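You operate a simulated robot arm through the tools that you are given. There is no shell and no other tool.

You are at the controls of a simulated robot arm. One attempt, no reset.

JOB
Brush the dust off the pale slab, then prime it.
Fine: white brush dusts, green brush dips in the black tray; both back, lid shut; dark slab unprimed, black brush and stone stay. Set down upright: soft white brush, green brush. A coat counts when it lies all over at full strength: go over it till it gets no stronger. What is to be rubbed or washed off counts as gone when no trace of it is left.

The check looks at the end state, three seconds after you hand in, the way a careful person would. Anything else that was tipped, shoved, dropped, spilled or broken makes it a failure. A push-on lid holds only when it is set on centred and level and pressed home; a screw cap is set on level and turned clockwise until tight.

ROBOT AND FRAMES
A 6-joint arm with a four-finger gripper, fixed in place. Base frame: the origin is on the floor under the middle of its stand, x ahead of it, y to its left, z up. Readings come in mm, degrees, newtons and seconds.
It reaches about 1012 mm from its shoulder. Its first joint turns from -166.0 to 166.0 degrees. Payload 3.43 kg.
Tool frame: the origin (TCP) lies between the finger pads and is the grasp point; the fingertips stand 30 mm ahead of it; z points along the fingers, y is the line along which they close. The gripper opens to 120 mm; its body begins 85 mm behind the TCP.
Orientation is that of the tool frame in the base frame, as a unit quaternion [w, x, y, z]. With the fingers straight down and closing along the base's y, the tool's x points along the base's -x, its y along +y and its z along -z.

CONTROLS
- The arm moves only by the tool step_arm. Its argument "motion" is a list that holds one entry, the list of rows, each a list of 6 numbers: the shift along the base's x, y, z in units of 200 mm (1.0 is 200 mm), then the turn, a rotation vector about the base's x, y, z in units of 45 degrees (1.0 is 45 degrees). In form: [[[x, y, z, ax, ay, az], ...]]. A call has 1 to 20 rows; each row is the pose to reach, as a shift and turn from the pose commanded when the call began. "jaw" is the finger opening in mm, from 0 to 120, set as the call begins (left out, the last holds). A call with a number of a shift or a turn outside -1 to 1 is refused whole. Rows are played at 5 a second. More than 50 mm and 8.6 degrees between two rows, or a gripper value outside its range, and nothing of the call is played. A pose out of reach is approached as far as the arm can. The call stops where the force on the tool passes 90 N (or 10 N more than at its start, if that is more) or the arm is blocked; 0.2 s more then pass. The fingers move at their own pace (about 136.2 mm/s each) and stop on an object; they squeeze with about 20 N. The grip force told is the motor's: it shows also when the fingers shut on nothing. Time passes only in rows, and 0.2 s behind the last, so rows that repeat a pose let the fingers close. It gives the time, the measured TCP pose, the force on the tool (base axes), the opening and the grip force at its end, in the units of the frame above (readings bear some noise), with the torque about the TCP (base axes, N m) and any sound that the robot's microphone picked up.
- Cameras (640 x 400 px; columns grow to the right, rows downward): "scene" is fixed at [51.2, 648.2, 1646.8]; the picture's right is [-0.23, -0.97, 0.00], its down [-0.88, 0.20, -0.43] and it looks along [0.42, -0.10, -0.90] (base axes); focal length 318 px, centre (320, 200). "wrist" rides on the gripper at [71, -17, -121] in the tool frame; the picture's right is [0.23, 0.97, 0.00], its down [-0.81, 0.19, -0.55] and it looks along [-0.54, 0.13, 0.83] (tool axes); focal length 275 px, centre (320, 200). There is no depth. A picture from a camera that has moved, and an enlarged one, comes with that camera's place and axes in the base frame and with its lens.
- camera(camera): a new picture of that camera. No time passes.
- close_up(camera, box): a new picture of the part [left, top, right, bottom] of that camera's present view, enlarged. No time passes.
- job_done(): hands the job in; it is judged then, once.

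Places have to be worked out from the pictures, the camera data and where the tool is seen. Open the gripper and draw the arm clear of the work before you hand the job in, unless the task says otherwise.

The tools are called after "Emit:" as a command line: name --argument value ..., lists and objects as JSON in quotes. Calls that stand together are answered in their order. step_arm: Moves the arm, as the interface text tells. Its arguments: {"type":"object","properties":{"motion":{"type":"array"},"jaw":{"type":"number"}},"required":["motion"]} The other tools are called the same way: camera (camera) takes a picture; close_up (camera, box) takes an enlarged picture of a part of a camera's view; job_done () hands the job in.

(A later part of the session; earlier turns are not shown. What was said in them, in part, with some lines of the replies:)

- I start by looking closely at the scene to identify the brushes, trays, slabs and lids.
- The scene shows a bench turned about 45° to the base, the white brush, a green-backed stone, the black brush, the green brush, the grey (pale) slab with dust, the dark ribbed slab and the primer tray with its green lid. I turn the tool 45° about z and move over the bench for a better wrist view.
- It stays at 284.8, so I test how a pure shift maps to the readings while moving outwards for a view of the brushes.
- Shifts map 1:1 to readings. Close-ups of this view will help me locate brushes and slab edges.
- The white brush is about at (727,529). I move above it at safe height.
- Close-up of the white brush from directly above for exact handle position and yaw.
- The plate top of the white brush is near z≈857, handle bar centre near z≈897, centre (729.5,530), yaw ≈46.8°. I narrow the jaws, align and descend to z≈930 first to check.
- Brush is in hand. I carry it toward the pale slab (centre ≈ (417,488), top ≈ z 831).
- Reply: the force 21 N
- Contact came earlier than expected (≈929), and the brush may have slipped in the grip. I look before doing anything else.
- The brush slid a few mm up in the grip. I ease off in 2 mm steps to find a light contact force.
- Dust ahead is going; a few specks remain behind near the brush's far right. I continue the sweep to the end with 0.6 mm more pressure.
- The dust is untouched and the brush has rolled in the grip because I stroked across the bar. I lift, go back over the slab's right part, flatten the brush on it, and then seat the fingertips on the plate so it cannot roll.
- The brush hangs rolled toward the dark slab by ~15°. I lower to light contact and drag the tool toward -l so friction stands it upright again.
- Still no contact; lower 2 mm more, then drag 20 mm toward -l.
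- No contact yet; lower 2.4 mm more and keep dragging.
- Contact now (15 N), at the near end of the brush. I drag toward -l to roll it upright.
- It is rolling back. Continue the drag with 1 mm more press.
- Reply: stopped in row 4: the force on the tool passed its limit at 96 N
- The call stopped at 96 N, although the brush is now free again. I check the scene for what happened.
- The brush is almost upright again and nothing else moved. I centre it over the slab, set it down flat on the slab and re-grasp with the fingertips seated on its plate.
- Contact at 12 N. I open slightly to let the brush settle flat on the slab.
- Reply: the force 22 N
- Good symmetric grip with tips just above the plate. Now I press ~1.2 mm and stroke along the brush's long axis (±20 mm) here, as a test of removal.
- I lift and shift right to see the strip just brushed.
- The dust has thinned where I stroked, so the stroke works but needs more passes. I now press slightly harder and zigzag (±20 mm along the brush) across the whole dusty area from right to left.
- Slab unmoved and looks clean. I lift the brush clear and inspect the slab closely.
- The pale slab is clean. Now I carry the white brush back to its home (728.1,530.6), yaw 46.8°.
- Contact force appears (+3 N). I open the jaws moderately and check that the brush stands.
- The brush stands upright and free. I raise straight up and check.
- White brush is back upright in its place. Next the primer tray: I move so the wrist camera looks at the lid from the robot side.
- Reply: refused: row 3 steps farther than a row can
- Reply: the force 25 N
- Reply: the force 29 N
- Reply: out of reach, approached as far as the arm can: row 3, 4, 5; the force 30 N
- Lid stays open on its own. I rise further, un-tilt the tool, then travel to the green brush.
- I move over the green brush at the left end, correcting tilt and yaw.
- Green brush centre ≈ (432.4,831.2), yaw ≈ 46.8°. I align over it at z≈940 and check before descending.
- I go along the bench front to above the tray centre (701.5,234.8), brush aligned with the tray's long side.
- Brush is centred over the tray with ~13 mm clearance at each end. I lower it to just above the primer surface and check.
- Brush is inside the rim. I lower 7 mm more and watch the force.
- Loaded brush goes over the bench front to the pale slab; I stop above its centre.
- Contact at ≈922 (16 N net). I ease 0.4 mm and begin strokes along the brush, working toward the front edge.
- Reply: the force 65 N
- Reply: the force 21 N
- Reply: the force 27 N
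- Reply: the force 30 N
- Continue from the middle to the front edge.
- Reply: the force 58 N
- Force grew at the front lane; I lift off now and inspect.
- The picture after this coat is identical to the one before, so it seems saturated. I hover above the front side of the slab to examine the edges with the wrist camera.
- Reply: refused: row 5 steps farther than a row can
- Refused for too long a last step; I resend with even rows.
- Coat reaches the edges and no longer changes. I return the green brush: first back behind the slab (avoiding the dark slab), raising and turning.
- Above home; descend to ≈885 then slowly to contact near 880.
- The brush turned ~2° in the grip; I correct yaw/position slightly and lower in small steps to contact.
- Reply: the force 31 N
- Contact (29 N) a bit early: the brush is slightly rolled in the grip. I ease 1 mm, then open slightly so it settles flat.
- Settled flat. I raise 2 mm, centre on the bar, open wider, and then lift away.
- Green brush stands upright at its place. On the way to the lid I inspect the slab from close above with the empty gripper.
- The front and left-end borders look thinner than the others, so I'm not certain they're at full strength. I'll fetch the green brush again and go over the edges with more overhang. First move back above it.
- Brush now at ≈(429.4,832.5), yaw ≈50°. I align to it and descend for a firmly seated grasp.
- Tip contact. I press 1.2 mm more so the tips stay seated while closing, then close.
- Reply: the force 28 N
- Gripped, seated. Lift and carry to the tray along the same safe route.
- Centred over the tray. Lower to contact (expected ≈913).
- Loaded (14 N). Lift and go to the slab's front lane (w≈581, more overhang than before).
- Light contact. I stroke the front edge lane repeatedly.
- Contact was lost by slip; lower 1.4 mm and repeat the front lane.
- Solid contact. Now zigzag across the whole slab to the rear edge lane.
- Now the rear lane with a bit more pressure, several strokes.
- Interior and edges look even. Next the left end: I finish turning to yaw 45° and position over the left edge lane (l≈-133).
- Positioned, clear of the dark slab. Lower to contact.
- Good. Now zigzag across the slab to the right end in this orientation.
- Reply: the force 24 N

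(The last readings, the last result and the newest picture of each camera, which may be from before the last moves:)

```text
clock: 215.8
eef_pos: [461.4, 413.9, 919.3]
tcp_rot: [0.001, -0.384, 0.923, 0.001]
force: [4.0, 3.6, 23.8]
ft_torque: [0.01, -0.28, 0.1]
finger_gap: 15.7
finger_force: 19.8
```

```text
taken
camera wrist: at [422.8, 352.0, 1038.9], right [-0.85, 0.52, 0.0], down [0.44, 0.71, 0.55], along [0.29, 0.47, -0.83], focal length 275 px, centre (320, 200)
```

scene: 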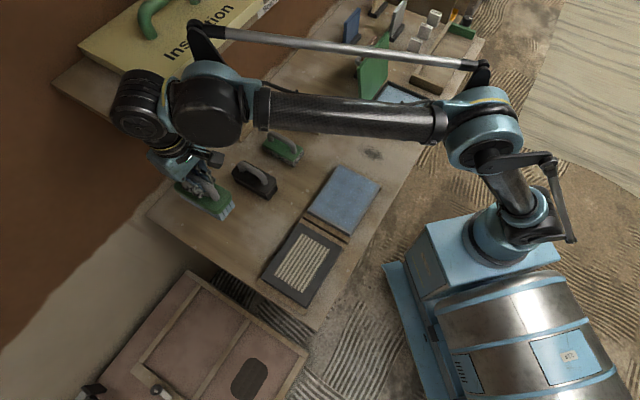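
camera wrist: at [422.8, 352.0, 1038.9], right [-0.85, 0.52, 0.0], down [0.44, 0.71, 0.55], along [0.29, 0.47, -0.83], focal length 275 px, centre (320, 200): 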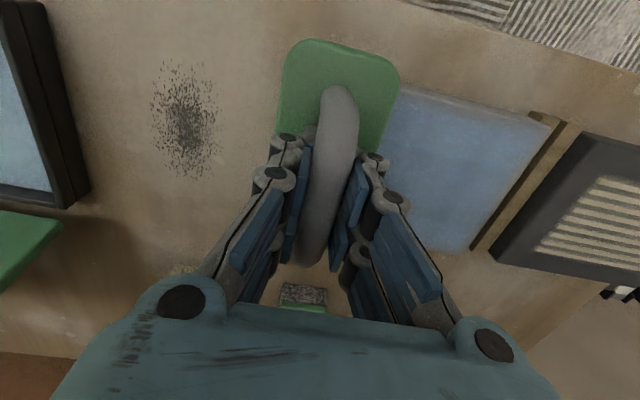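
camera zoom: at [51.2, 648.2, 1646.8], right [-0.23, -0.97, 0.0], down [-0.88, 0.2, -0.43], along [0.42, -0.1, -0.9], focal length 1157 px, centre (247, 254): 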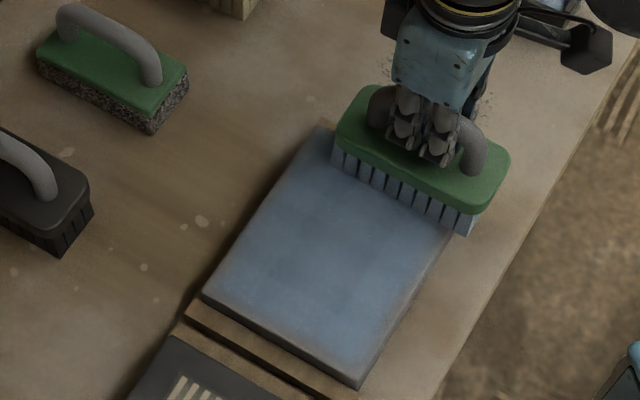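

A few more strokes at the right end, then lift and inspect.

Emit:
step_arm --motion '[[[0.1627, 0.1627, 0.001, 0, 0, 0], [0, 0, 0.001, 0, 0, 0], [0.1697, 0.1556, 0.001, 0, 0, 0], [0.0071, -0.0071, 0.001, 0, 0, 0], [0.156, 0.1697, 0.001, 0, 0, 0], [-0.01, 0.01, 0.001, 0, 0, 0], [0.08, 0.08, 0.001, 0, 0, 0], [0.08, 0.08, 0.1, 0, 0, 0], [0.08, 0.08, 0.3, 0, 0, 0], [0.18, -0.02, 0.4, 0, 0, 0], [0.35, -0.19, 0.4, 0, 0, 0], [0.5, -0.3, 0.4, 0, 0, 0]]]'

Emit:
close_up --camera "scene" --box '[295, 150, 385, 240]'

Emit:
close_up --camera "scene" --box '[305, 190, 350, 230]'

Emit:
close_up --camera "scene" --box '[330, 155, 390, 200]'

```text
clock: 218.4
eef_pos: [563.0, 355.7, 997.8]
tcp_rot: [0.0, -0.384, 0.923, 0.002]
force: [0.0, 0.3, -1.7]
ft_torque: [-0.01, 0.0, -0.03]
finger_gap: 15.8
finger_force: 19.7
```

```text
4.44 times, centred on (340, 195) of scene
camera zoom: at [51.2, 648.2, 1646.8], right [-0.23, -0.97, 0.0], down [-0.88, 0.2, -0.43], along [0.42, -0.1, -0.9], focal length 1414 px, centre (231, 222)
```

zoom: 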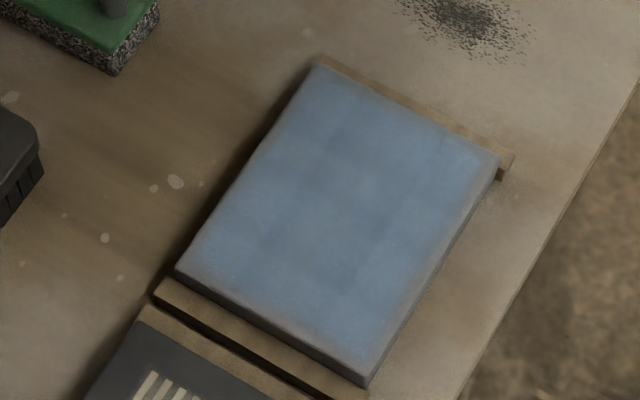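

```text
10.00 times, centred on (328, 210) of scene
camera zoom: at [51.2, 648.2, 1646.8], right [-0.23, -0.97, 0.0], down [-0.88, 0.2, -0.43], along [0.42, -0.1, -0.9], focal length 3181 px, centre (245, 100)
```

zoom: 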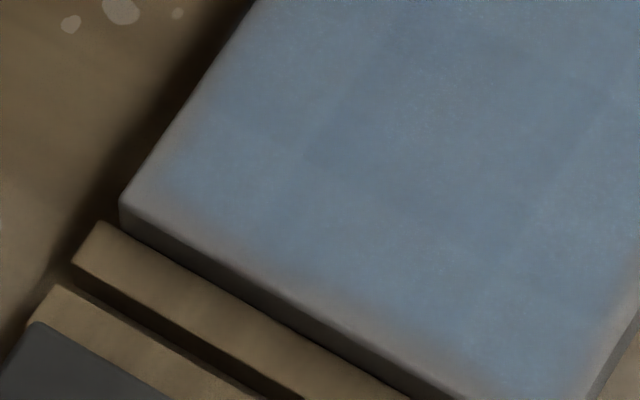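

```text
8.89 times, centred on (360, 178) of scene
camera zoom: at [51.2, 648.2, 1646.8], right [-0.23, -0.97, 0.0], down [-0.88, 0.2, -0.43], along [0.42, -0.1, -0.9], focal length 2828 px, centre (-36, 400)
```

zoom: 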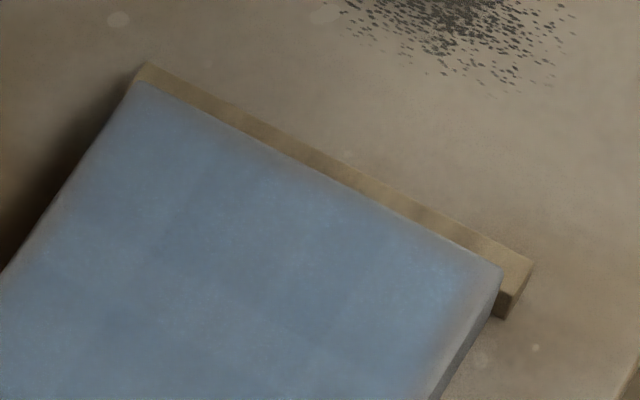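

The picture is unchanged from before even at the edges, so the coat is at full strength. I now return the green brush, going behind the slabs.

Emit:
step_arm --motion '[[[0.02, 0.15, 0.05, 0, 0, 0], [0.04, 0.3, 0.1, 0, 0, 0], [0.06, 0.45, 0.15, 0, 0, 0], [0.08, 0.6, 0.2, 0, 0, 0], [0.1, 0.71, 0.2, 0, 0, 0]]]'

Emit:
step_arm --motion '[[[-0.16, 0.16, 0, 0, 0, 0], [-0.32, 0.32, 0, 0, 0, 0], [-0.48, 0.48, 0, 0, 0, 0], [-0.64, 0.64, 0, 0, 0, 0], [-0.8, 0.8, 0, 0, 0, 0], [-0.96, 0.96, 0, 0, 0, 0]]]'

Emit:
camera --camera "wrist"

```text
clock: 219.7
eef_pos: [580.6, 497.3, 1038.6]
tcp_rot: [0.0, -0.384, 0.923, 0.001]
force: [-0.5, -0.3, -1.6]
ft_torque: [0.05, -0.03, -0.02]
finger_gap: 15.7
finger_force: 19.9
```

```text
clock: 221.1
eef_pos: [390.7, 690.8, 1037.7]
tcp_rot: [0.0, -0.384, 0.923, 0.001]
force: [0.4, -0.6, -2.2]
ft_torque: [0.02, 0.02, -0.03]
finger_gap: 15.9
finger_force: 19.9
```

```text
taken
camera wrist: at [351.1, 627.8, 1158.2], right [-0.85, 0.52, 0.0], down [0.44, 0.71, 0.55], along [0.29, 0.47, -0.83], focal length 275 px, centre (320, 200)
```

wrist: 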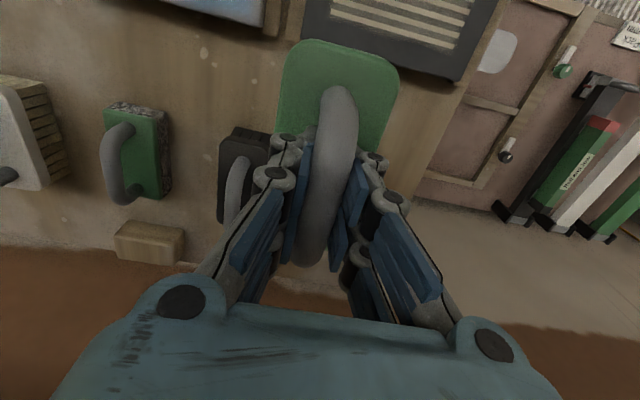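

Emit:
step_arm --motion '[[[0.055, 0.18, 0, 0, 0, 0.01], [0.11, 0.36, 0, 0, 0, 0.02], [0.16, 0.54, 0, 0, 0, 0.033], [0.2135, 0.705, 0, 0, 0, 0.033], [0.2135, 0.705, -0.2, 0, 0, 0.033], [0.2135, 0.705, -0.4, 0, 0, 0.033], [0.2135, 0.705, -0.6, 0, 0, 0.033], [0.2135, 0.705, -0.73, 0, 0, 0.033], [0.2135, 0.705, -0.73, 0, 0, 0.033]]]'

Emit:
close_up --camera "scene" --box '[180, 175, 270, 255]'

```text
clock: 223.1
eef_pos: [433.7, 829.5, 892.1]
tcp_rot: [0.0, -0.395, 0.918, 0.001]
force: [0.3, 0.2, -0.8]
ft_torque: [-0.02, 0.01, 0.02]
finger_gap: 16.0
finger_force: 20.4
```

```text
5.00 times, centred on (225, 215) of scene
camera zoom: at [51.2, 648.2, 1646.8], right [-0.23, -0.97, 0.0], down [-0.88, 0.2, -0.43], along [0.42, -0.1, -0.9], focal length 1591 px, centre (795, 125)
```

zoom: 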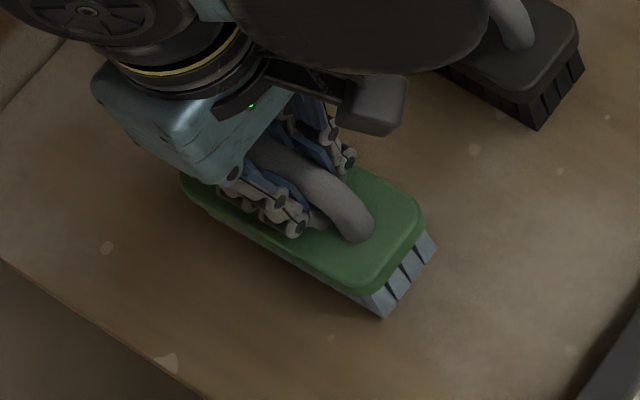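

This matches the original place apart from height. Lower slowly to contact.

Emit:
step_arm --motion '[[[0, 0, -0.02, 0, 0, 0], [0, 0, -0.03, 0, 0, 0], [0, 0, -0.03, 0, 0, 0]]]'

Emit:
step_arm --motion '[[[0, 0, -0.01, 0, 0, 0], [0, 0, -0.01, 0, 0, 0]]]'

```text
clock: 223.8
eef_pos: [433.5, 830.6, 884.9]
tcp_rot: [-0.001, -0.397, 0.918, 0.0]
force: [-0.7, -0.3, -1.3]
ft_torque: [0.02, 0.02, 0.03]
finger_gap: 15.8
finger_force: 20.3
```

```text
clock: 224.4
eef_pos: [433.0, 831.5, 883.0]
tcp_rot: [0.0, -0.396, 0.918, 0.001]
force: [-0.2, 0.1, -2.2]
ft_torque: [0.01, 0.01, -0.04]
finger_gap: 15.9
finger_force: 20.3
```

Emit:
step_arm --motion '[[[0, 0, -0.0075, 0, 0, 0], [0, 0, -0.0075, 0, 0, 0]]]'

```text
clock: 225.1
eef_pos: [432.5, 830.2, 883.1]
tcp_rot: [0.0, -0.397, 0.918, 0.001]
force: [0.4, 6.7, 21.0]
ft_torque: [-0.29, 0.07, -0.03]
finger_gap: 15.6
finger_force: 20.2
```

Contact 21 N. Ease 0.8 mm, open slightly, centre and lift.

Emit:
step_arm --motion '[[[0, 0, 0.004, 0, 0, 0], [0, 0, 0.004, 0, 0, 0]]]'

Emit:
step_arm --motion '[[[0, 0, 0, 0, 0, 0], [0, 0, 0, 0, 0, 0], [0, 0, 0.005, 0, 0, 0], [0, 0, 0.01, 0, 0, 0]]]' --jaw 28

Emit:
camera --camera "wrist"

Emit:
close_up --camera "scene" --box '[180, 175, 270, 255]'

```text
clock: 225.7
eef_pos: [432.6, 830.9, 884.7]
tcp_rot: [-0.001, -0.396, 0.918, 0.0]
force: [-1.3, -1.2, 4.3]
ft_torque: [-0.12, -0.05, -0.06]
finger_gap: 15.6
finger_force: 20.8
```

```text
clock: 226.7
eef_pos: [433.9, 830.9, 884.9]
tcp_rot: [0.0, -0.397, 0.918, 0.0]
force: [0.0, 0.6, 6.1]
ft_torque: [0.0, 0.02, 0.0]
finger_gap: 28.6
finger_force: 0.0
```

```text
taken
camera wrist: at [396.0, 766.7, 1006.2], right [-0.87, 0.5, 0.0], down [0.42, 0.72, 0.55], along [0.28, 0.48, -0.83], focal length 275 px, centre (320, 200)
```

wrist: 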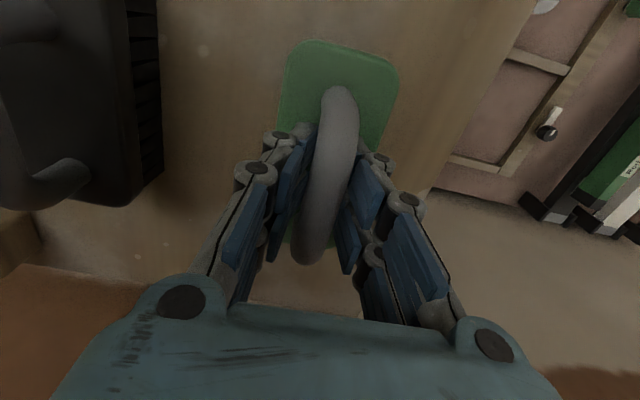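

```text
5.00 times, centred on (225, 215) of scene
camera zoom: at [51.2, 648.2, 1646.8], right [-0.23, -0.97, 0.0], down [-0.88, 0.2, -0.43], along [0.42, -0.1, -0.9], focal length 1591 px, centre (795, 125)
```

zoom: 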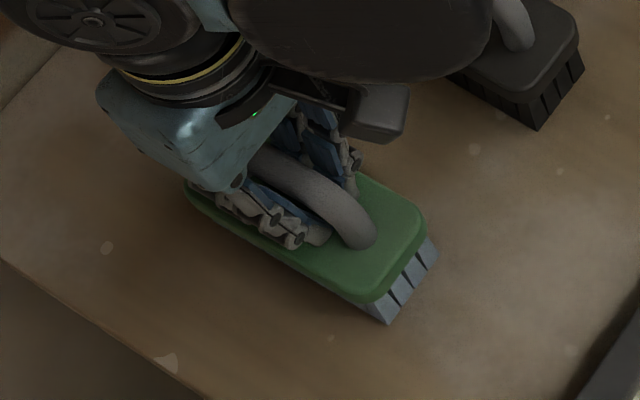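

Brush is upright and centred between the open pads at its original spot. Lift straight up.

Emit:
step_arm --motion '[[[0, 0, 0.015, 0, 0, 0], [0, 0, 0.03, 0, 0, 0], [0, 0, 0.1, 0, 0, 0], [0, 0, 0.25, 0, 0, 0], [0, 0, 0.45, 0, 0, 0], [0, 0, 0.65, 0, 0, 0], [0, 0, 0.85, 0, 0, 0]]]' --jaw 34

Emit:
close_up --camera "scene" --box '[180, 175, 270, 255]'

Emit:
camera --camera "scene"

```text
clock: 228.2
eef_pos: [433.6, 831.5, 1055.0]
tcp_rot: [0.0, -0.396, 0.918, 0.001]
force: [1.1, 1.2, -0.3]
ft_torque: [-0.02, 0.03, 0.01]
finger_gap: 34.1
finger_force: 0.1
```

```text
5.00 times, centred on (225, 215) of scene
camera zoom: at [51.2, 648.2, 1646.8], right [-0.23, -0.97, 0.0], down [-0.88, 0.2, -0.43], along [0.42, -0.1, -0.9], focal length 1591 px, centre (795, 125)
```

zoom: 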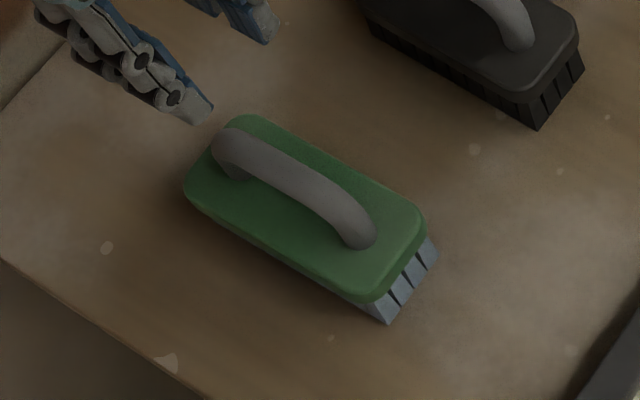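

```text
taken
```

scene: 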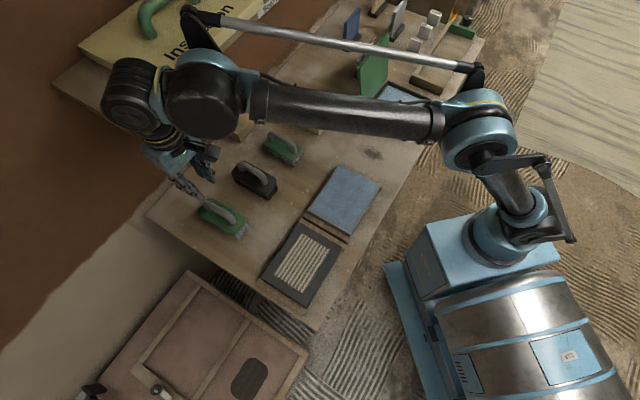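

Green brush is exactly back. Now the lid: I travel back to above its handle, turning the tool to yaw -45°.

Emit:
step_arm --motion '[[[0.08, -0.12, 0.05, 0, 0, -0.16], [0.16, -0.24, 0.1, 0, 0, -0.33], [0.24, -0.36, 0.15, 0, 0, -0.5], [0.33, -0.48, 0.2, 0, 0, -0.67], [0.41, -0.6, 0.25, 0, 0, -0.84], [0.49, -0.706, 0.29, 0, 0, -1.0]]]'

Emit:
step_arm --motion '[[[0.13, -0.14, 0, 0, 0, -0.17], [0.26, -0.28, 0, 0, 0, -0.34], [0.39, -0.42, 0, 0, 0, -0.51], [0.52, -0.56, 0, 0, 0, -0.68], [0.65, -0.7, 0, 0, 0, -0.85], [0.79, -0.835, 0, 0, 0, -1.0]]]'

Emit:
step_arm --motion '[[[0.14, -0.16, 0, 0, 0, -0.02], [0.28, -0.32, 0, 0, 0, -0.04], [0.42, -0.48, 0, 0, 0, -0.04], [0.56, -0.64, 0.02, 0, 0, -0.04], [0.714, -0.805, 0.035, 0, 0, -0.04], [0.714, -0.805, 0.035, 0, 0, -0.04]]]' --jaw 26

Emit:
camera --camera "wrist"

Emit:
close_up --camera "scene" --box '[335, 30, 455, 145]'

```text
clock: 229.7
eef_pos: [531.6, 688.4, 1113.6]
tcp_rot: [0.0, -0.014, 1.0, 0.0]
force: [0.1, 0.9, 0.9]
ft_torque: [-0.02, -0.02, -0.03]
finger_gap: 33.9
finger_force: 0.0
```

```text
clock: 231.1
eef_pos: [689.9, 522.6, 1113.1]
tcp_rot: [0.001, 0.37, 0.929, 0.0]
force: [-1.0, -0.3, -0.1]
ft_torque: [-0.05, -0.01, -0.02]
finger_gap: 33.8
finger_force: 0.0
```

```text
clock: 232.4
eef_pos: [832.0, 361.9, 1119.5]
tcp_rot: [0.0, 0.385, 0.923, 0.0]
force: [0.2, 0.3, -0.1]
ft_torque: [-0.02, -0.03, 0.01]
finger_gap: 26.0
finger_force: 0.1
```

```text
taken
camera wrist: at [769.0, 400.1, 1240.2], right [0.53, 0.85, 0.0], down [0.71, -0.44, 0.55], along [0.47, -0.29, -0.83], focal length 275 px, centre (320, 200)
```

wrist: 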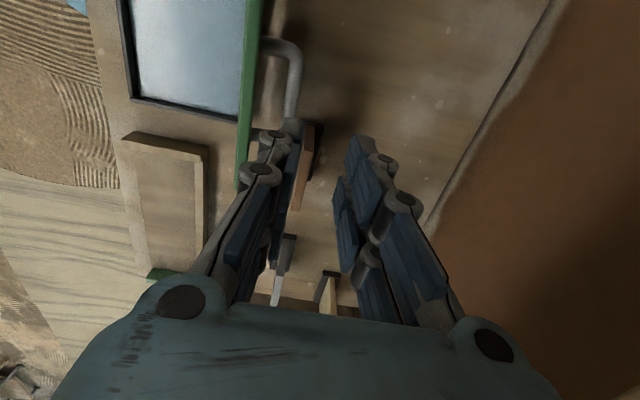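

```text
3.48 times, centred on (395, 88) of scene
camera zoom: at [51.2, 648.2, 1646.8], right [-0.23, -0.97, 0.0], down [-0.88, 0.2, -0.43], along [0.42, -0.1, -0.9], focal length 1107 px, centre (59, 591)
```

zoom: 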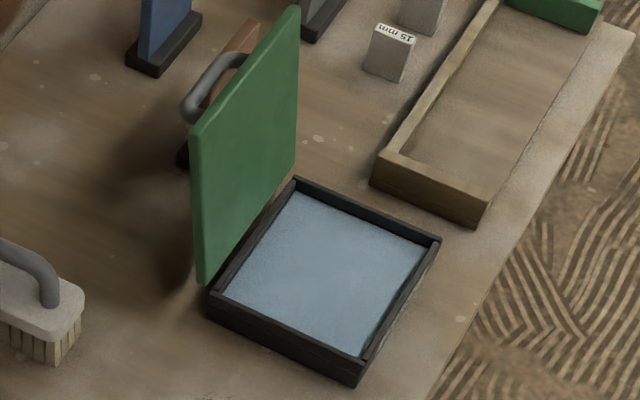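

Lid still rests open. I tilt 14° as at release and come down to the pre-grasp point above the handle bar.

Emit:
step_arm --motion '[[[0, 0, 0, -0.075, 0.075, 0], [0, 0, 0, -0.15, 0.15, 0], [0, 0, 0, -0.222, 0.222, 0], [-0.02, -0.023, -0.15, -0.222, 0.222, 0], [-0.04, -0.046, -0.3, -0.222, 0.222, 0], [-0.048, -0.057, -0.43, -0.222, 0.222, 0], [-0.048, -0.057, -0.43, -0.222, 0.222, 0]]]' --jaw 24

Emit:
camera --camera "wrist"

Emit:
close_up --camera "wrist" --box '[200, 30, 440, 230]'

```text
clock: 234.1
eef_pos: [822.2, 349.3, 1032.3]
tcp_rot: [-0.047, 0.381, 0.916, -0.114]
force: [0.1, -0.3, 0.2]
ft_torque: [0.04, 0.01, 0.01]
finger_gap: 24.0
finger_force: 0.1
```

```text
taken
camera wrist: at [780.3, 409.4, 1154.0], right [0.51, 0.83, -0.24], down [0.8, -0.35, 0.49], along [0.32, -0.44, -0.84], focal length 275 px, centre (320, 200)
```

wrist: 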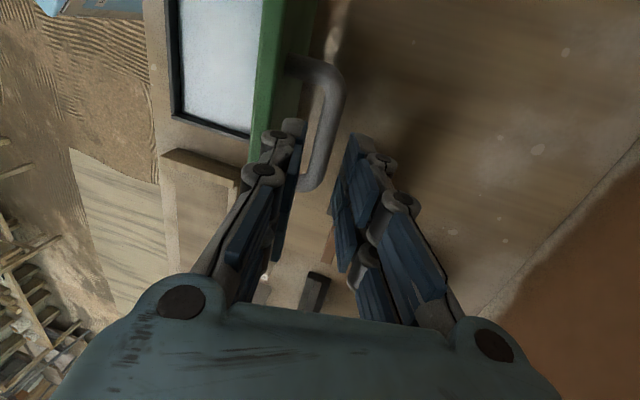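

```text
2.00 times, centred on (320, 130) of wrist
camera zoom: at [780.3, 409.4, 1154.0], right [0.51, 0.83, -0.24], down [0.8, -0.35, 0.49], along [0.32, -0.44, -0.84], focal length 551 px, centre (320, 340)
```

zoom: 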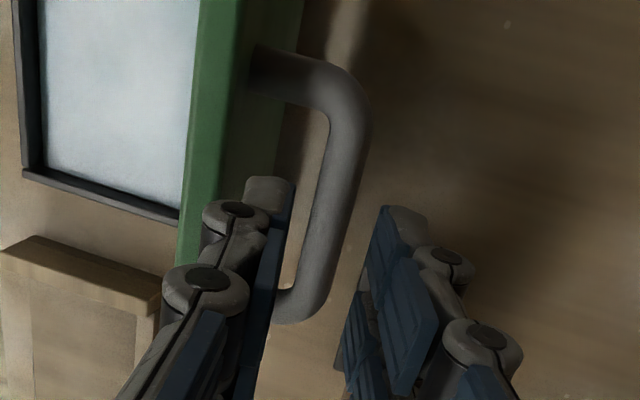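

The bar sits ~4 mm to the +w side of my axis; I shift 3.5 mm and descend part way, checking.

Emit:
step_arm --motion '[[[0.012, 0.012, -0.004, 0, 0, 0], [0.0, 0.0, -0.07, 0, 0, 0], [-0.012, -0.012, -0.14, 0, 0, 0], [-0.012, -0.012, -0.14, 0, 0, 0]]]'

Emit:
close_up --camera "wrist" --box '[200, 30, 440, 230]'

Emit:
close_up --camera "scene" --box '[355, 30, 425, 100]'

```text
clock: 235.1
eef_pos: [820.3, 348.1, 1006.3]
tcp_rot: [-0.047, 0.381, 0.917, -0.113]
force: [0.0, -0.9, -0.2]
ft_torque: [-0.03, 0.03, -0.02]
finger_gap: 24.1
finger_force: 0.0
```

```text
2.00 times, centred on (320, 130) of wrist
camera zoom: at [778.0, 407.4, 1126.4], right [0.51, 0.83, -0.24], down [0.8, -0.35, 0.49], along [0.32, -0.44, -0.84], focal length 551 px, centre (320, 340)
```

zoom: 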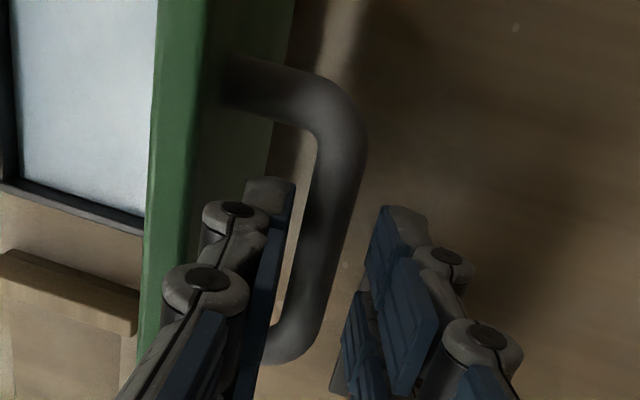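

```text
5.71 times, centred on (390, 65) of scene
camera zoom: at [51.2, 648.2, 1646.8], right [-0.23, -0.97, 0.0], down [-0.88, 0.2, -0.43], along [0.42, -0.1, -0.9], focal length 1818 px, centre (-80, 971)
```

zoom: 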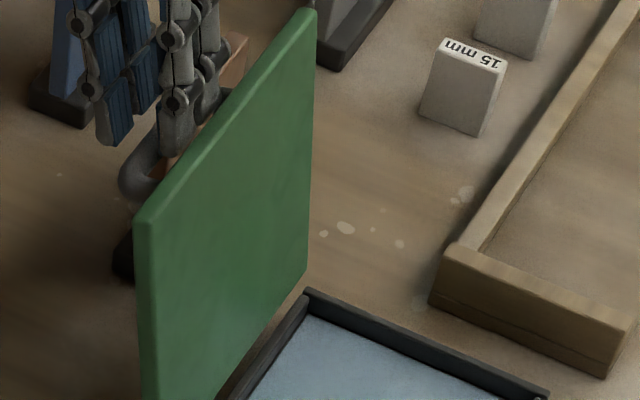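

Well centred now. Descend the remaining ~32 mm and close on the bar.

Emit:
step_arm --motion '[[[-0.0095, -0.0095, -0.055, 0, 0, 0], [-0.019, -0.019, -0.11, 0, 0, 0], [-0.0285, -0.0285, -0.16, 0, 0, 0], [-0.0285, -0.0285, -0.16, 0, 0, 0]]]'

Emit:
close_up --camera "wrist" --box '[200, 30, 440, 230]'

```text
clock: 236.1
eef_pos: [813.6, 341.6, 973.9]
tcp_rot: [-0.047, 0.381, 0.917, -0.113]
force: [-0.3, 0.1, -0.4]
ft_torque: [-0.01, -0.01, -0.01]
finger_gap: 24.0
finger_force: 0.2
```

```text
2.00 times, centred on (320, 130) of wrist
camera zoom: at [772.6, 401.8, 1094.8], right [0.51, 0.83, -0.24], down [0.8, -0.35, 0.49], along [0.32, -0.44, -0.84], focal length 551 px, centre (320, 340)
```

zoom: 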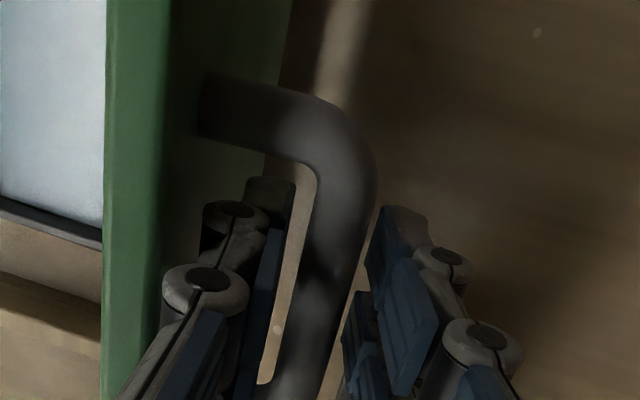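

Bar is between the pads, no contact. Close.

Emit:
step_arm --motion '[[[0, 0, 0, 0, 0, 0], [0, 0, 0, 0, 0, 0], [0, 0, 0, 0, 0, 0]]]' --jaw 0

Emit:
close_up --camera "scene" --box '[335, 30, 455, 145]'

```text
clock: 236.8
eef_pos: [813.2, 339.3, 973.3]
tcp_rot: [-0.048, 0.381, 0.916, -0.114]
force: [-31.3, -24.1, -20.0]
ft_torque: [-0.32, -0.25, -1.41]
finger_gap: 12.7
finger_force: 44.3
```

```text
3.48 times, centred on (395, 88) of scene
camera zoom: at [51.2, 648.2, 1646.8], right [-0.23, -0.97, 0.0], down [-0.88, 0.2, -0.43], along [0.42, -0.1, -0.9], focal length 1107 px, centre (59, 591)
```

zoom: 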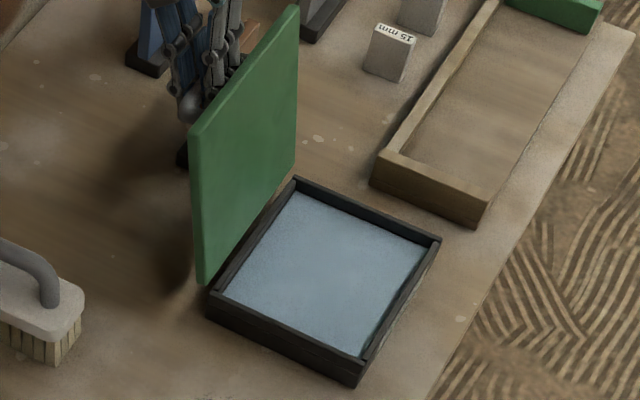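

Gripped (12.7 mm); the lid is at its stop pulling -w. I start the reverse arc toward closing, first to ≈95°.

Emit:
step_arm --motion '[[[-0.018, -0.018, 0.014, -0.0063, 0.0063, 0], [-0.0361, -0.0361, 0.028, -0.0126, 0.0126, 0], [-0.0548, -0.0548, 0.04, -0.02, 0.02, 0], [-0.0735, -0.0735, 0.051, -0.0283, 0.0283, 0], [-0.0735, -0.0735, 0.051, -0.0283, 0.0283, 0]]]'

Emit:
close_up --camera "scene" --box '[335, 30, 455, 145]'

```text
clock: 238.1
eef_pos: [799.6, 326.5, 984.1]
tcp_rot: [-0.053, 0.381, 0.914, -0.128]
force: [-5.8, -6.1, -26.9]
ft_torque: [-0.12, -0.12, -1.42]
finger_gap: 12.6
finger_force: 44.8
```

```text
3.48 times, centred on (395, 88) of scene
camera zoom: at [51.2, 648.2, 1646.8], right [-0.23, -0.97, 0.0], down [-0.88, 0.2, -0.43], along [0.42, -0.1, -0.9], focal length 1107 px, centre (59, 591)
```

zoom: 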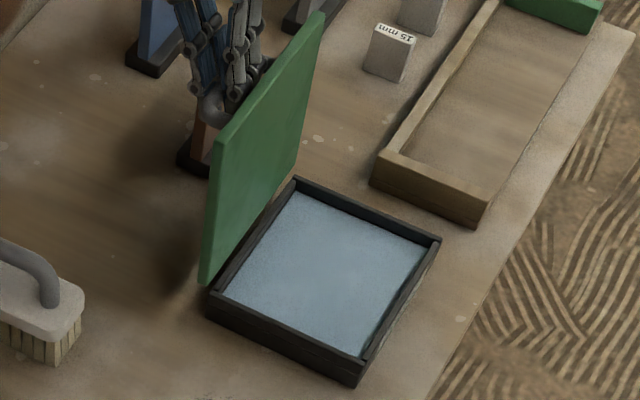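

Following well; slight downward pull, so I trim 1.2 mm lower and continue to ≈70°.

Emit:
step_arm --motion '[[[-0.0389, -0.0389, 0.0125, -0.0157, 0.0157, 0], [-0.0789, -0.0789, 0.0255, -0.0314, 0.0314, 0], [-0.1195, -0.1195, 0.0335, -0.0471, 0.0471, 0], [-0.1616, -0.1616, 0.0375, -0.0393, 0.0393, 0], [-0.2047, -0.2047, 0.036, -0.0236, 0.0236, 0], [-0.2047, -0.2047, 0.036, -0.0236, 0.0236, 0]]]'

Emit:
close_up --camera "scene" --box '[335, 30, 455, 145]'

```text
clock: 239.4
eef_pos: [757.6, 285.7, 991.0]
tcp_rot: [-0.058, 0.38, 0.913, -0.139]
force: [2.7, 0.2, -2.1]
ft_torque: [0.06, -0.17, -1.48]
finger_gap: 13.4
finger_force: 44.5
```

```text
3.48 times, centred on (395, 88) of scene
camera zoom: at [51.2, 648.2, 1646.8], right [-0.23, -0.97, 0.0], down [-0.88, 0.2, -0.43], along [0.42, -0.1, -0.9], focal length 1107 px, centre (59, 591)
```

zoom: 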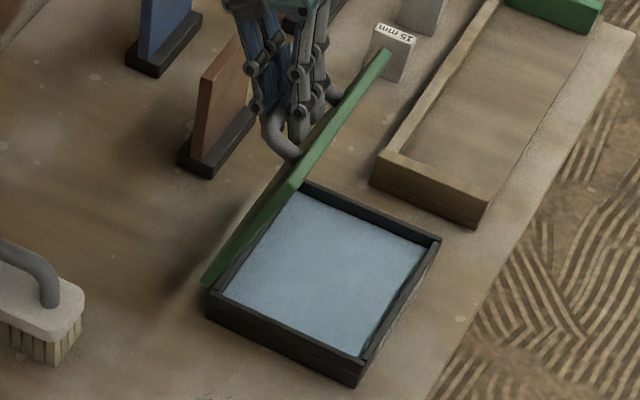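

Forces near zero at ≈70°. Continue down to ≈40°.

Emit:
step_arm --motion '[[[-0.0424, -0.0424, -0.006, 0.0196, -0.0196, 0], [-0.0852, -0.0852, -0.018, 0.0393, -0.0393, 0], [-0.1262, -0.1262, -0.035, 0.0589, -0.0589, 0], [-0.1662, -0.1662, -0.0565, 0.0786, -0.0786, 0], [-0.2051, -0.2051, -0.0825, 0.0982, -0.0982, 0], [-0.2419, -0.2419, -0.113, 0.1179, -0.1179, 0], [-0.2419, -0.2419, -0.113, 0.1179, -0.1179, 0]]]'

Emit:
close_up --camera "scene" --box '[335, 40, 455, 145]'

```text
clock: 241.1
eef_pos: [711.0, 238.6, 970.1]
tcp_rot: [-0.033, 0.383, 0.92, -0.08]
force: [2.2, -0.3, -2.4]
ft_torque: [0.12, -0.14, -0.9]
finger_gap: 12.8
finger_force: 45.5
```

```text
3.81 times, centred on (395, 92) of scene
camera zoom: at [51.2, 648.2, 1646.8], right [-0.23, -0.97, 0.0], down [-0.88, 0.2, -0.43], along [0.42, -0.1, -0.9], focal length 1212 px, centre (34, 610)
```

zoom: 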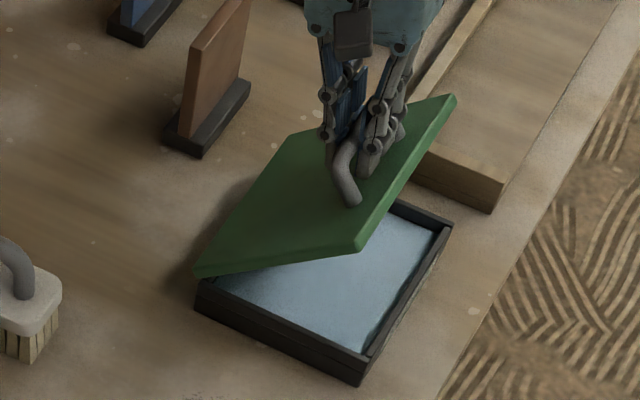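

Continue to ≈10°.

Emit:
step_arm --motion '[[[-0.0354, -0.0354, -0.0355, 0.0196, -0.0196, 0], [-0.0675, -0.0675, -0.0745, 0.0393, -0.0393, 0], [-0.0979, -0.0979, -0.1175, 0.0589, -0.0589, 0], [-0.1248, -0.1248, -0.164, 0.0786, -0.0786, 0], [-0.1492, -0.1492, -0.2135, 0.0982, -0.0982, 0], [-0.1701, -0.1701, -0.2655, 0.1179, -0.1179, 0], [-0.1701, -0.1701, -0.2655, 0.1179, -0.1179, 0]]]'

Emit:
close_up --camera "scene" --box '[355, 60, 445, 145]'

```text
clock: 242.7
eef_pos: [675.8, 204.1, 916.3]
tcp_rot: [-0.008, 0.384, 0.923, -0.02]
force: [-2.1, -4.0, 2.7]
ft_torque: [0.17, -0.03, -0.19]
finger_gap: 13.2
finger_force: 44.6
```

```text
4.71 times, centred on (400, 102) of scene
camera zoom: at [51.2, 648.2, 1646.8], right [-0.23, -0.97, 0.0], down [-0.88, 0.2, -0.43], along [0.42, -0.1, -0.9], focal length 1497 px, centre (-56, 659)
```

zoom: 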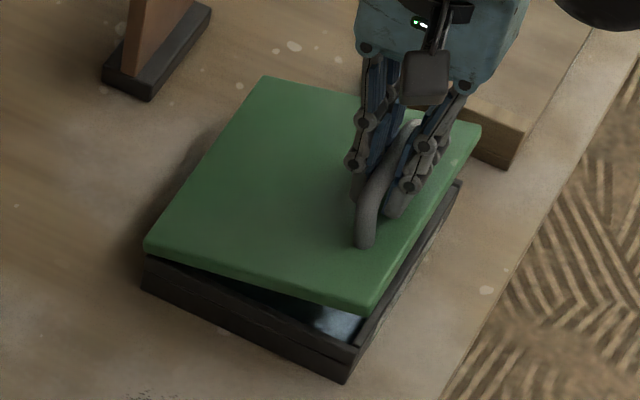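

Almost closed. Bring it down to ≈1° and then shut.

Emit:
step_arm --motion '[[[-0.009, -0.009, -0.027, 0.01, -0.01, 0], [-0.0179, -0.0179, -0.0545, 0.0196, -0.0196, 0], [-0.0245, -0.0245, -0.08, 0.0295, -0.0295, 0], [-0.0297, -0.0297, -0.1, 0.036, -0.036, 0], [-0.0297, -0.0297, -0.1, 0.036, -0.036, 0]]]'

Emit:
close_up --camera "scene" --box '[355, 60, 445, 145]'

```text
clock: 243.8
eef_pos: [669.7, 196.3, 894.9]
tcp_rot: [0.0, 0.384, 0.923, -0.001]
force: [-6.1, -12.5, 5.4]
ft_torque: [-0.34, -0.43, 0.16]
finger_gap: 13.2
finger_force: 45.2
```

```text
4.71 times, centred on (400, 102) of scene
camera zoom: at [51.2, 648.2, 1646.8], right [-0.23, -0.97, 0.0], down [-0.88, 0.2, -0.43], along [0.42, -0.1, -0.9], focal length 1497 px, centre (-56, 659)
```

zoom: 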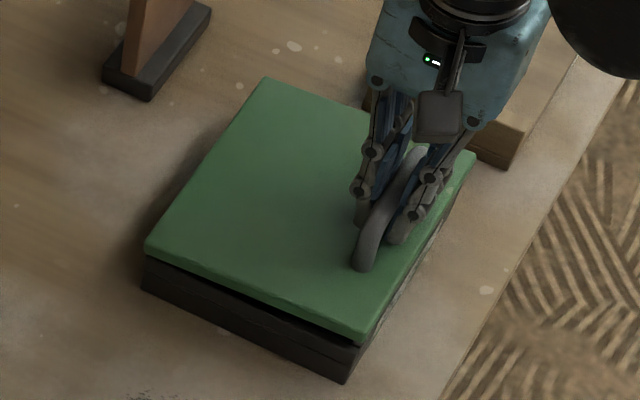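

A small gap remains at the front. Lower in 1.5 mm steps until it seats.

Emit:
step_arm --motion '[[[-0.001, -0.001, -0.008, 0, 0, 0], [-0.002, -0.002, -0.015, 0, 0, 0], [-0.002, -0.002, -0.015, 0, 0, 0]]]'

```text
clock: 244.7
eef_pos: [668.6, 196.4, 894.2]
tcp_rot: [-0.001, 0.384, 0.923, -0.001]
force: [-12.8, -23.2, 8.3]
ft_torque: [-0.14, -0.17, 0.29]
finger_gap: 12.6
finger_force: 44.7
```

Emit:
step_arm --motion '[[[-0.004, -0.004, -0.006, 0, 0, 0], [-0.006, -0.006, -0.012, 0, 0, 0], [-0.006, -0.006, -0.012, 0, 0, 0]]]'

Emit:
close_up --camera "scene" --box '[355, 60, 445, 145]'

```text
clock: 245.4
eef_pos: [668.2, 196.6, 890.3]
tcp_rot: [0.0, 0.383, 0.924, -0.001]
force: [-6.7, -8.8, 3.7]
ft_torque: [0.06, -0.06, 0.38]
finger_gap: 13.0
finger_force: 45.1
```

```text
4.71 times, centred on (400, 102) of scene
camera zoom: at [51.2, 648.2, 1646.8], right [-0.23, -0.97, 0.0], down [-0.88, 0.2, -0.43], along [0.42, -0.1, -0.9], focal length 1497 px, centre (-56, 659)
```

zoom: 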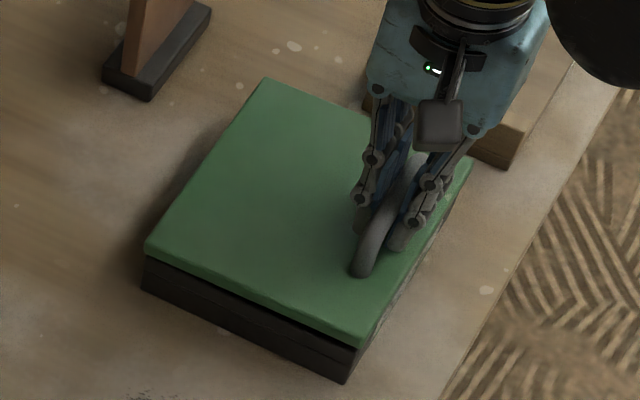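

Emit:
close_up --camera "scene" --box '[355, 70, 435, 145]'

Emit:
camera --camera "wrist"

```text
5.33 times, centred on (395, 108) of scene
camera zoom: at [51.2, 648.2, 1646.8], right [-0.23, -0.97, 0.0], down [-0.88, 0.2, -0.43], along [0.42, -0.1, -0.9], focal length 1697 px, centre (-80, 693)
```

zoom: 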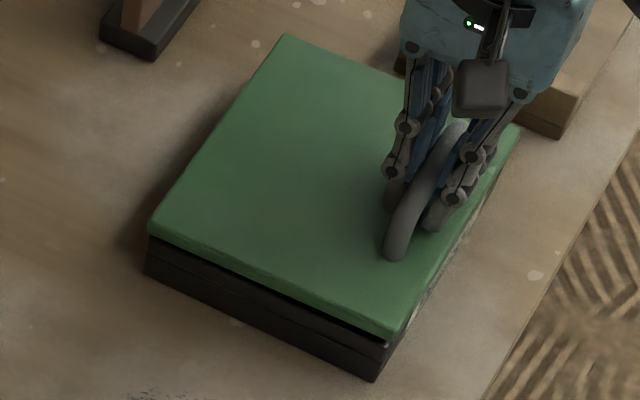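

```text
taken
camera wrist: at [605.7, 235.0, 1011.1], right [0.53, 0.85, 0.0], down [0.71, -0.44, 0.55], along [0.47, -0.29, -0.83], focal length 275 px, centre (320, 200)
```

wrist: 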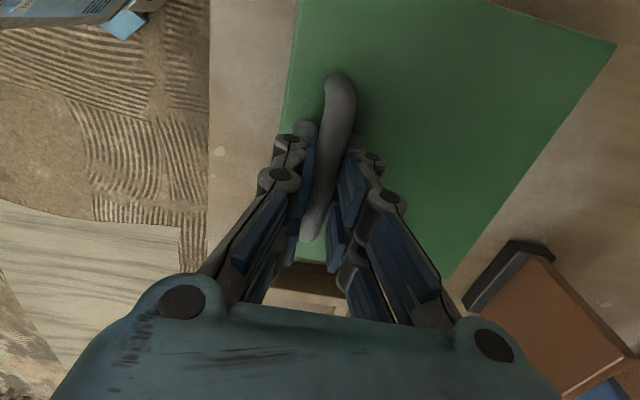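

The lid is still ~3 mm up at the handle compared to the original picture. Lower further.

Emit:
step_arm --motion '[[[-0.002, -0.002, -0.005, 0, 0, 0], [-0.004, -0.004, -0.01, 0, 0, 0], [-0.004, -0.004, -0.01, 0, 0, 0]]]'

```text
clock: 246.2
eef_pos: [667.7, 196.4, 888.1]
tcp_rot: [0.0, 0.384, 0.923, -0.001]
force: [-2.4, 1.1, 1.4]
ft_torque: [0.27, 0.06, 0.37]
finger_gap: 13.4
finger_force: 44.9
```

Emit:
step_arm --motion '[[[-0.001, -0.001, -0.005, 0, 0, 0], [-0.002, -0.002, -0.01, 0, 0, 0], [-0.002, -0.002, -0.01, 0, 0, 0]]]'

Emit:
close_up --camera "scene" --box '[355, 70, 435, 145]'

```text
clock: 247.1
eef_pos: [666.9, 195.6, 886.6]
tcp_rot: [-0.001, 0.384, 0.923, -0.001]
force: [-1.4, 1.3, 5.8]
ft_torque: [0.2, 0.04, 0.46]
finger_gap: 13.4
finger_force: 45.1
```

```text
5.33 times, centred on (395, 108) of scene
camera zoom: at [51.2, 648.2, 1646.8], right [-0.23, -0.97, 0.0], down [-0.88, 0.2, -0.43], along [0.42, -0.1, -0.9], focal length 1697 px, centre (-80, 693)
```

zoom: 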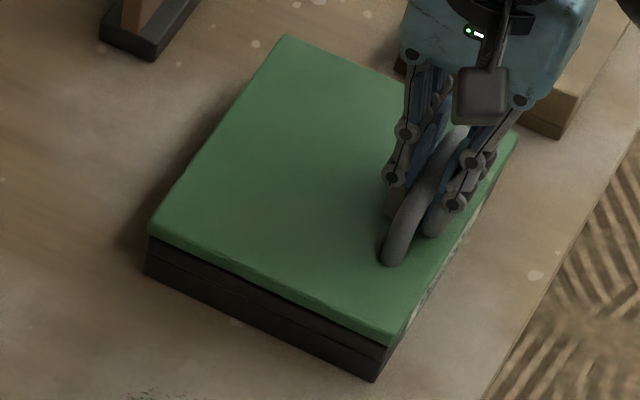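

That matches the closed picture. I press down gently to be sure it's fully seated.

Emit:
step_arm --motion '[[[0, 0, -0.006, 0, 0, 0], [0, 0, -0.012, 0, 0, 0], [0, 0, -0.012, 0, 0, 0]]]'

Emit:
close_up --camera "scene" --box '[355, 70, 435, 145]'

```text
clock: 247.8
eef_pos: [667.8, 195.4, 882.7]
tcp_rot: [0.0, 0.384, 0.923, -0.001]
force: [2.1, 3.9, 5.1]
ft_torque: [-0.27, -0.29, 0.31]
finger_gap: 14.8
finger_force: 45.4
```

```text
5.33 times, centred on (395, 108) of scene
camera zoom: at [51.2, 648.2, 1646.8], right [-0.23, -0.97, 0.0], down [-0.88, 0.2, -0.43], along [0.42, -0.1, -0.9], focal length 1697 px, centre (-80, 693)
```

zoom: 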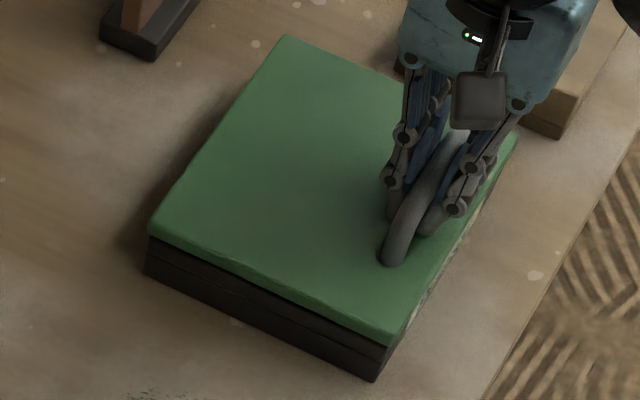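

The lid doesn't move any further – it is shut. I open the jaws and raise.

Emit:
step_arm --motion '[[[0, 0, 0.01, 0, 0, 0], [0, 0, 0.01, 0, 0, 0], [0, 0, 0.01, 0, 0, 0], [0, 0, 0.05, 0, 0, 0], [0, 0, 0.2, 0, 0, 0], [0, 0, 0.4, 0, 0, 0], [0, 0, 0.6, 0, 0, 0]]]' --jaw 50

Emit:
close_up --camera "scene" --box '[355, 70, 435, 145]'

Emit:
camera --camera "wrist"

```text
clock: 249.4
eef_pos: [666.9, 194.6, 1004.1]
tcp_rot: [0.0, 0.383, 0.924, -0.001]
force: [-0.5, 0.9, 0.1]
ft_torque: [0.01, -0.01, 0.0]
finger_gap: 50.3
finger_force: 0.0
```

```text
5.33 times, centred on (395, 108) of scene
camera zoom: at [51.2, 648.2, 1646.8], right [-0.23, -0.97, 0.0], down [-0.88, 0.2, -0.43], along [0.42, -0.1, -0.9], focal length 1697 px, centre (-80, 693)
```

zoom: 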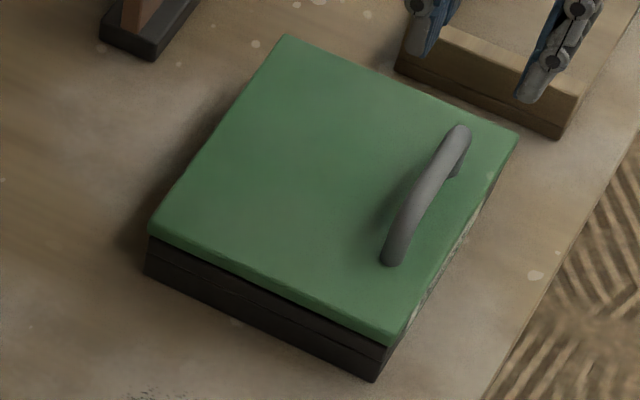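

```text
taken
camera wrist: at [604.0, 234.0, 1124.9], right [0.53, 0.85, 0.0], down [0.71, -0.44, 0.55], along [0.47, -0.29, -0.83], focal length 275 px, centre (320, 200)
```

wrist: 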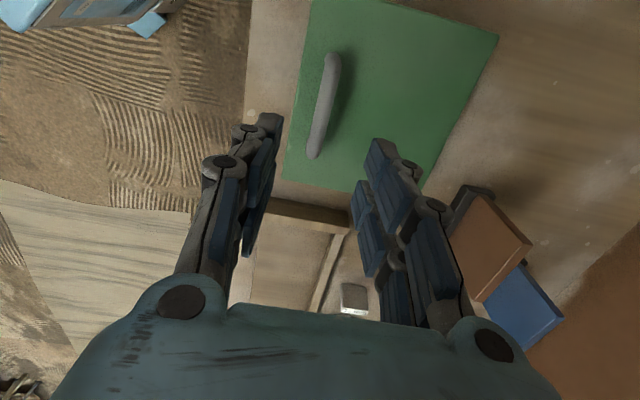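

Lid is shut as in the original picture. I draw the arm back to near its starting pose and check everything.

Emit:
step_arm --motion '[[[-0.1, 0.02, 0.15, 0, 0, 0], [-0.2, 0.04, 0.3, 0, 0, 0], [-0.4, 0.08, 0.45, 0, 0, 0.1], [-0.6, 0.12, 0.55, 0, 0, 0.25], [-0.8, 0.16, 0.65, 0, 0, 0.4], [-1.0, 0.2, 0.74, 0, 0, 0.55]]]' --jaw 120

Emit:
step_arm --motion '[[[-0.2, 0.05, 0, 0, 0, 0.1], [-0.4, 0.1, 0, 0, 0, 0.2], [-0.6, 0.15, 0, 0, 0, 0.3], [-0.8, 0.2, 0, 0, 0, 0.4], [-0.9, 0.22, 0, 0, 0, 0.45], [-0.9, 0.22, 0, 0, 0, 0.45]]]'

Emit:
camera --camera "scene"

Emit:
camera --camera "wrist"

```text
refused: row 3 steps farther than a row can; nothing moved
```

```text
clock: 250.8
eef_pos: [488.5, 238.2, 1005.0]
tcp_rot: [0.0, 0.215, 0.977, -0.001]
force: [-0.4, 0.8, 0.3]
ft_torque: [0.04, 0.01, 0.02]
finger_gap: 49.9
finger_force: 0.0
```

```text
taken
```

scene: 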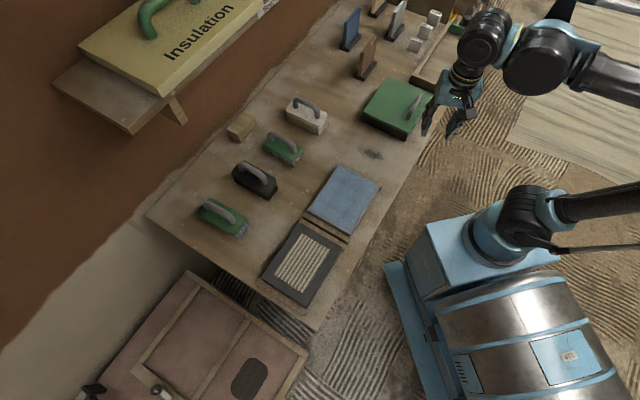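

```text
taken
camera wrist: at [415.6, 253.4, 1125.7], right [0.2, 0.98, 0.0], down [0.82, -0.17, 0.55], along [0.54, -0.11, -0.83], focal length 275 px, centre (320, 200)
```

wrist: 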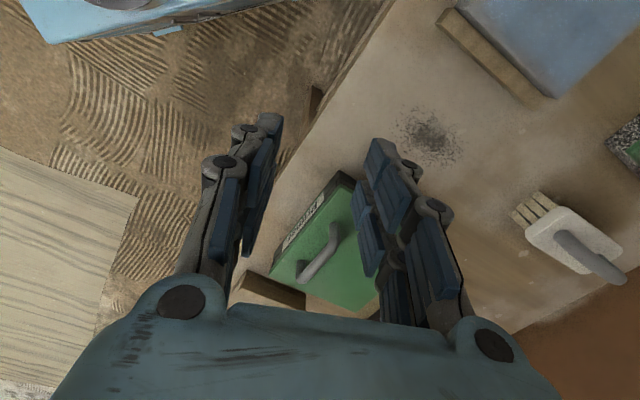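

The first move was refused but the second ran without contact. I finish the retreat upward.

Emit:
step_arm --motion '[[[-0.1, 0.03, 0.15, 0, 0, 0.1], [-0.25, 0.07, 0.3, 0, 0, 0.2], [-0.42, 0.11, 0.42, 0, 0, 0.3], [-0.6, 0.15, 0.53, 0, 0, 0.4], [-0.78, 0.19, 0.63, 0, 0, 0.5], [-0.96, 0.23, 0.72, 0, 0, 0.55]]]' --jaw 120

Emit:
camera --camera "scene"

Emit:
close_up --camera "scene" --box '[180, 80, 440, 250]'

Emit:
close_up --camera "scene" --box '[340, 70, 440, 170]'

Emit:
close_up --camera "scene" --box '[250, 150, 400, 310]'

```text
clock: 252.2
eef_pos: [297.5, 285.6, 1148.4]
tcp_rot: [0.0, 0.001, 1.0, -0.001]
force: [0.4, 0.3, 1.1]
ft_torque: [0.01, 0.0, -0.04]
finger_gap: 119.8
finger_force: 0.1
```

```text
taken
```

scene: 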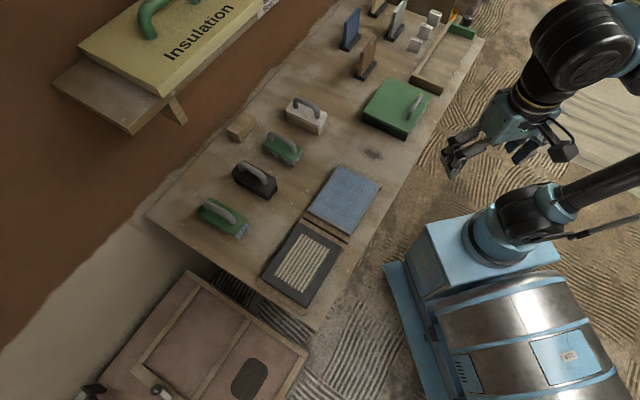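

```text
2.35 times, centred on (310, 165) of scene
camera zoom: at [51.2, 648.2, 1646.8], right [-0.23, -0.97, 0.0], down [-0.88, 0.2, -0.43], along [0.42, -0.1, -0.9], focal length 749 px, centre (344, 282)
```

zoom: 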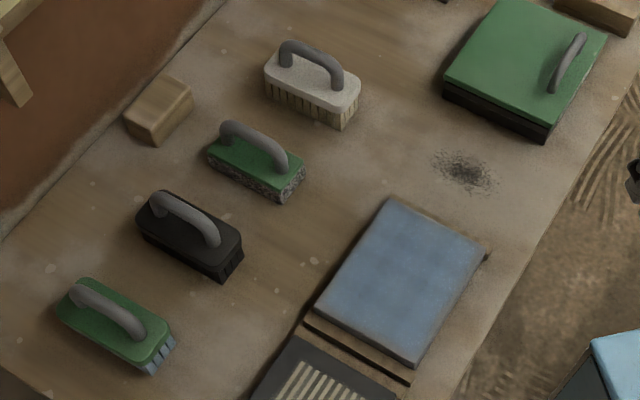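

```text
4.00 times, centred on (390, 120) of scene
camera zoom: at [51.2, 648.2, 1646.8], right [-0.23, -0.97, 0.0], down [-0.88, 0.2, -0.43], along [0.42, -0.1, -0.9], focal length 1272 px, centre (40, 520)
```

zoom: 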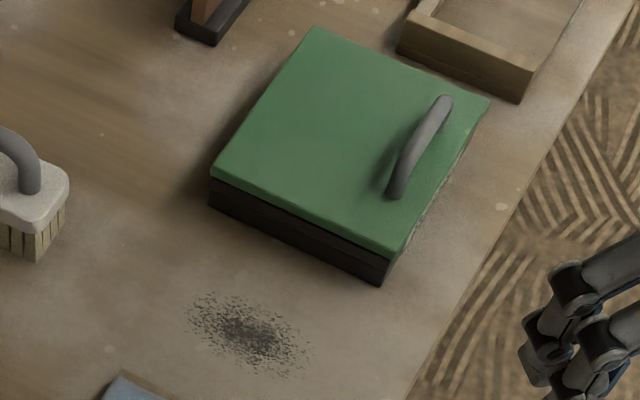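

```text
2.50 times, centred on (325, 230) of scene
camera zoom: at [51.2, 648.2, 1646.8], right [-0.23, -0.97, 0.0], down [-0.88, 0.2, -0.43], along [0.42, -0.1, -0.9], focal length 795 px, centre (308, 125)
```

zoom: 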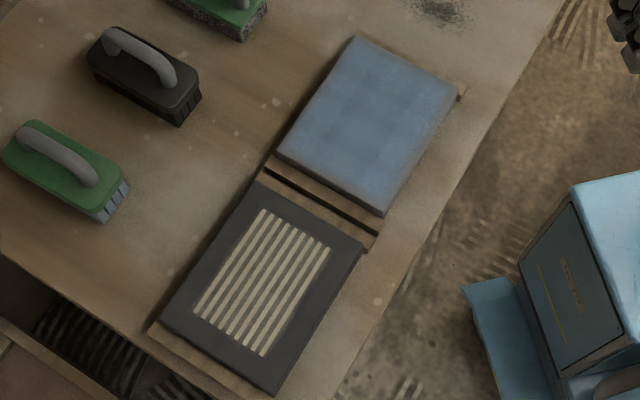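

Everything checks out in the newest pictures: the pale slab is dust-free and coated with the picture unchanged over the last coats. The dark slab, black brush and stone are untouched, both brushes stand upright in place, and the lid is shut. The gripper is open and clear of the work, so I hand in.

Emit:
job_done

```text
The job is handed in.
```

I brushed the dust off the pale slab and primed it, then handed the job in. I don't have a result back from the check.

- **Dust:** no trace is visible on the pale slab in the close-ups taken before priming.
- **Coat:** I dipped the green brush four times and went over the whole slab, with extra passes along the edges. The close-ups stopped changing after the second coat, so I took that as full strength. The coat still looks slightly mottled and a little thinner at the rim. I judged this to be how it renders, since two further coats didn't change it.
- **Brushes:** the white and green brushes are upright in their original places, within a few millimetres. The green brush still has primer on its bristles.
- **Tray:** the lid turned out to be hinged at the back. I closed it by the handle and pressed it down until it stopped moving.
- **Left alone:** the dark slab is unprimed. The black brush and stone were not moved.

During dusting, the white brush slipped and rolled in the grip, and one move stopped at 96 N. The slab did not shift. I set the brush down on the slab, took a firmer grip and carried on.

The gripper is open and the arm is back near where it started.
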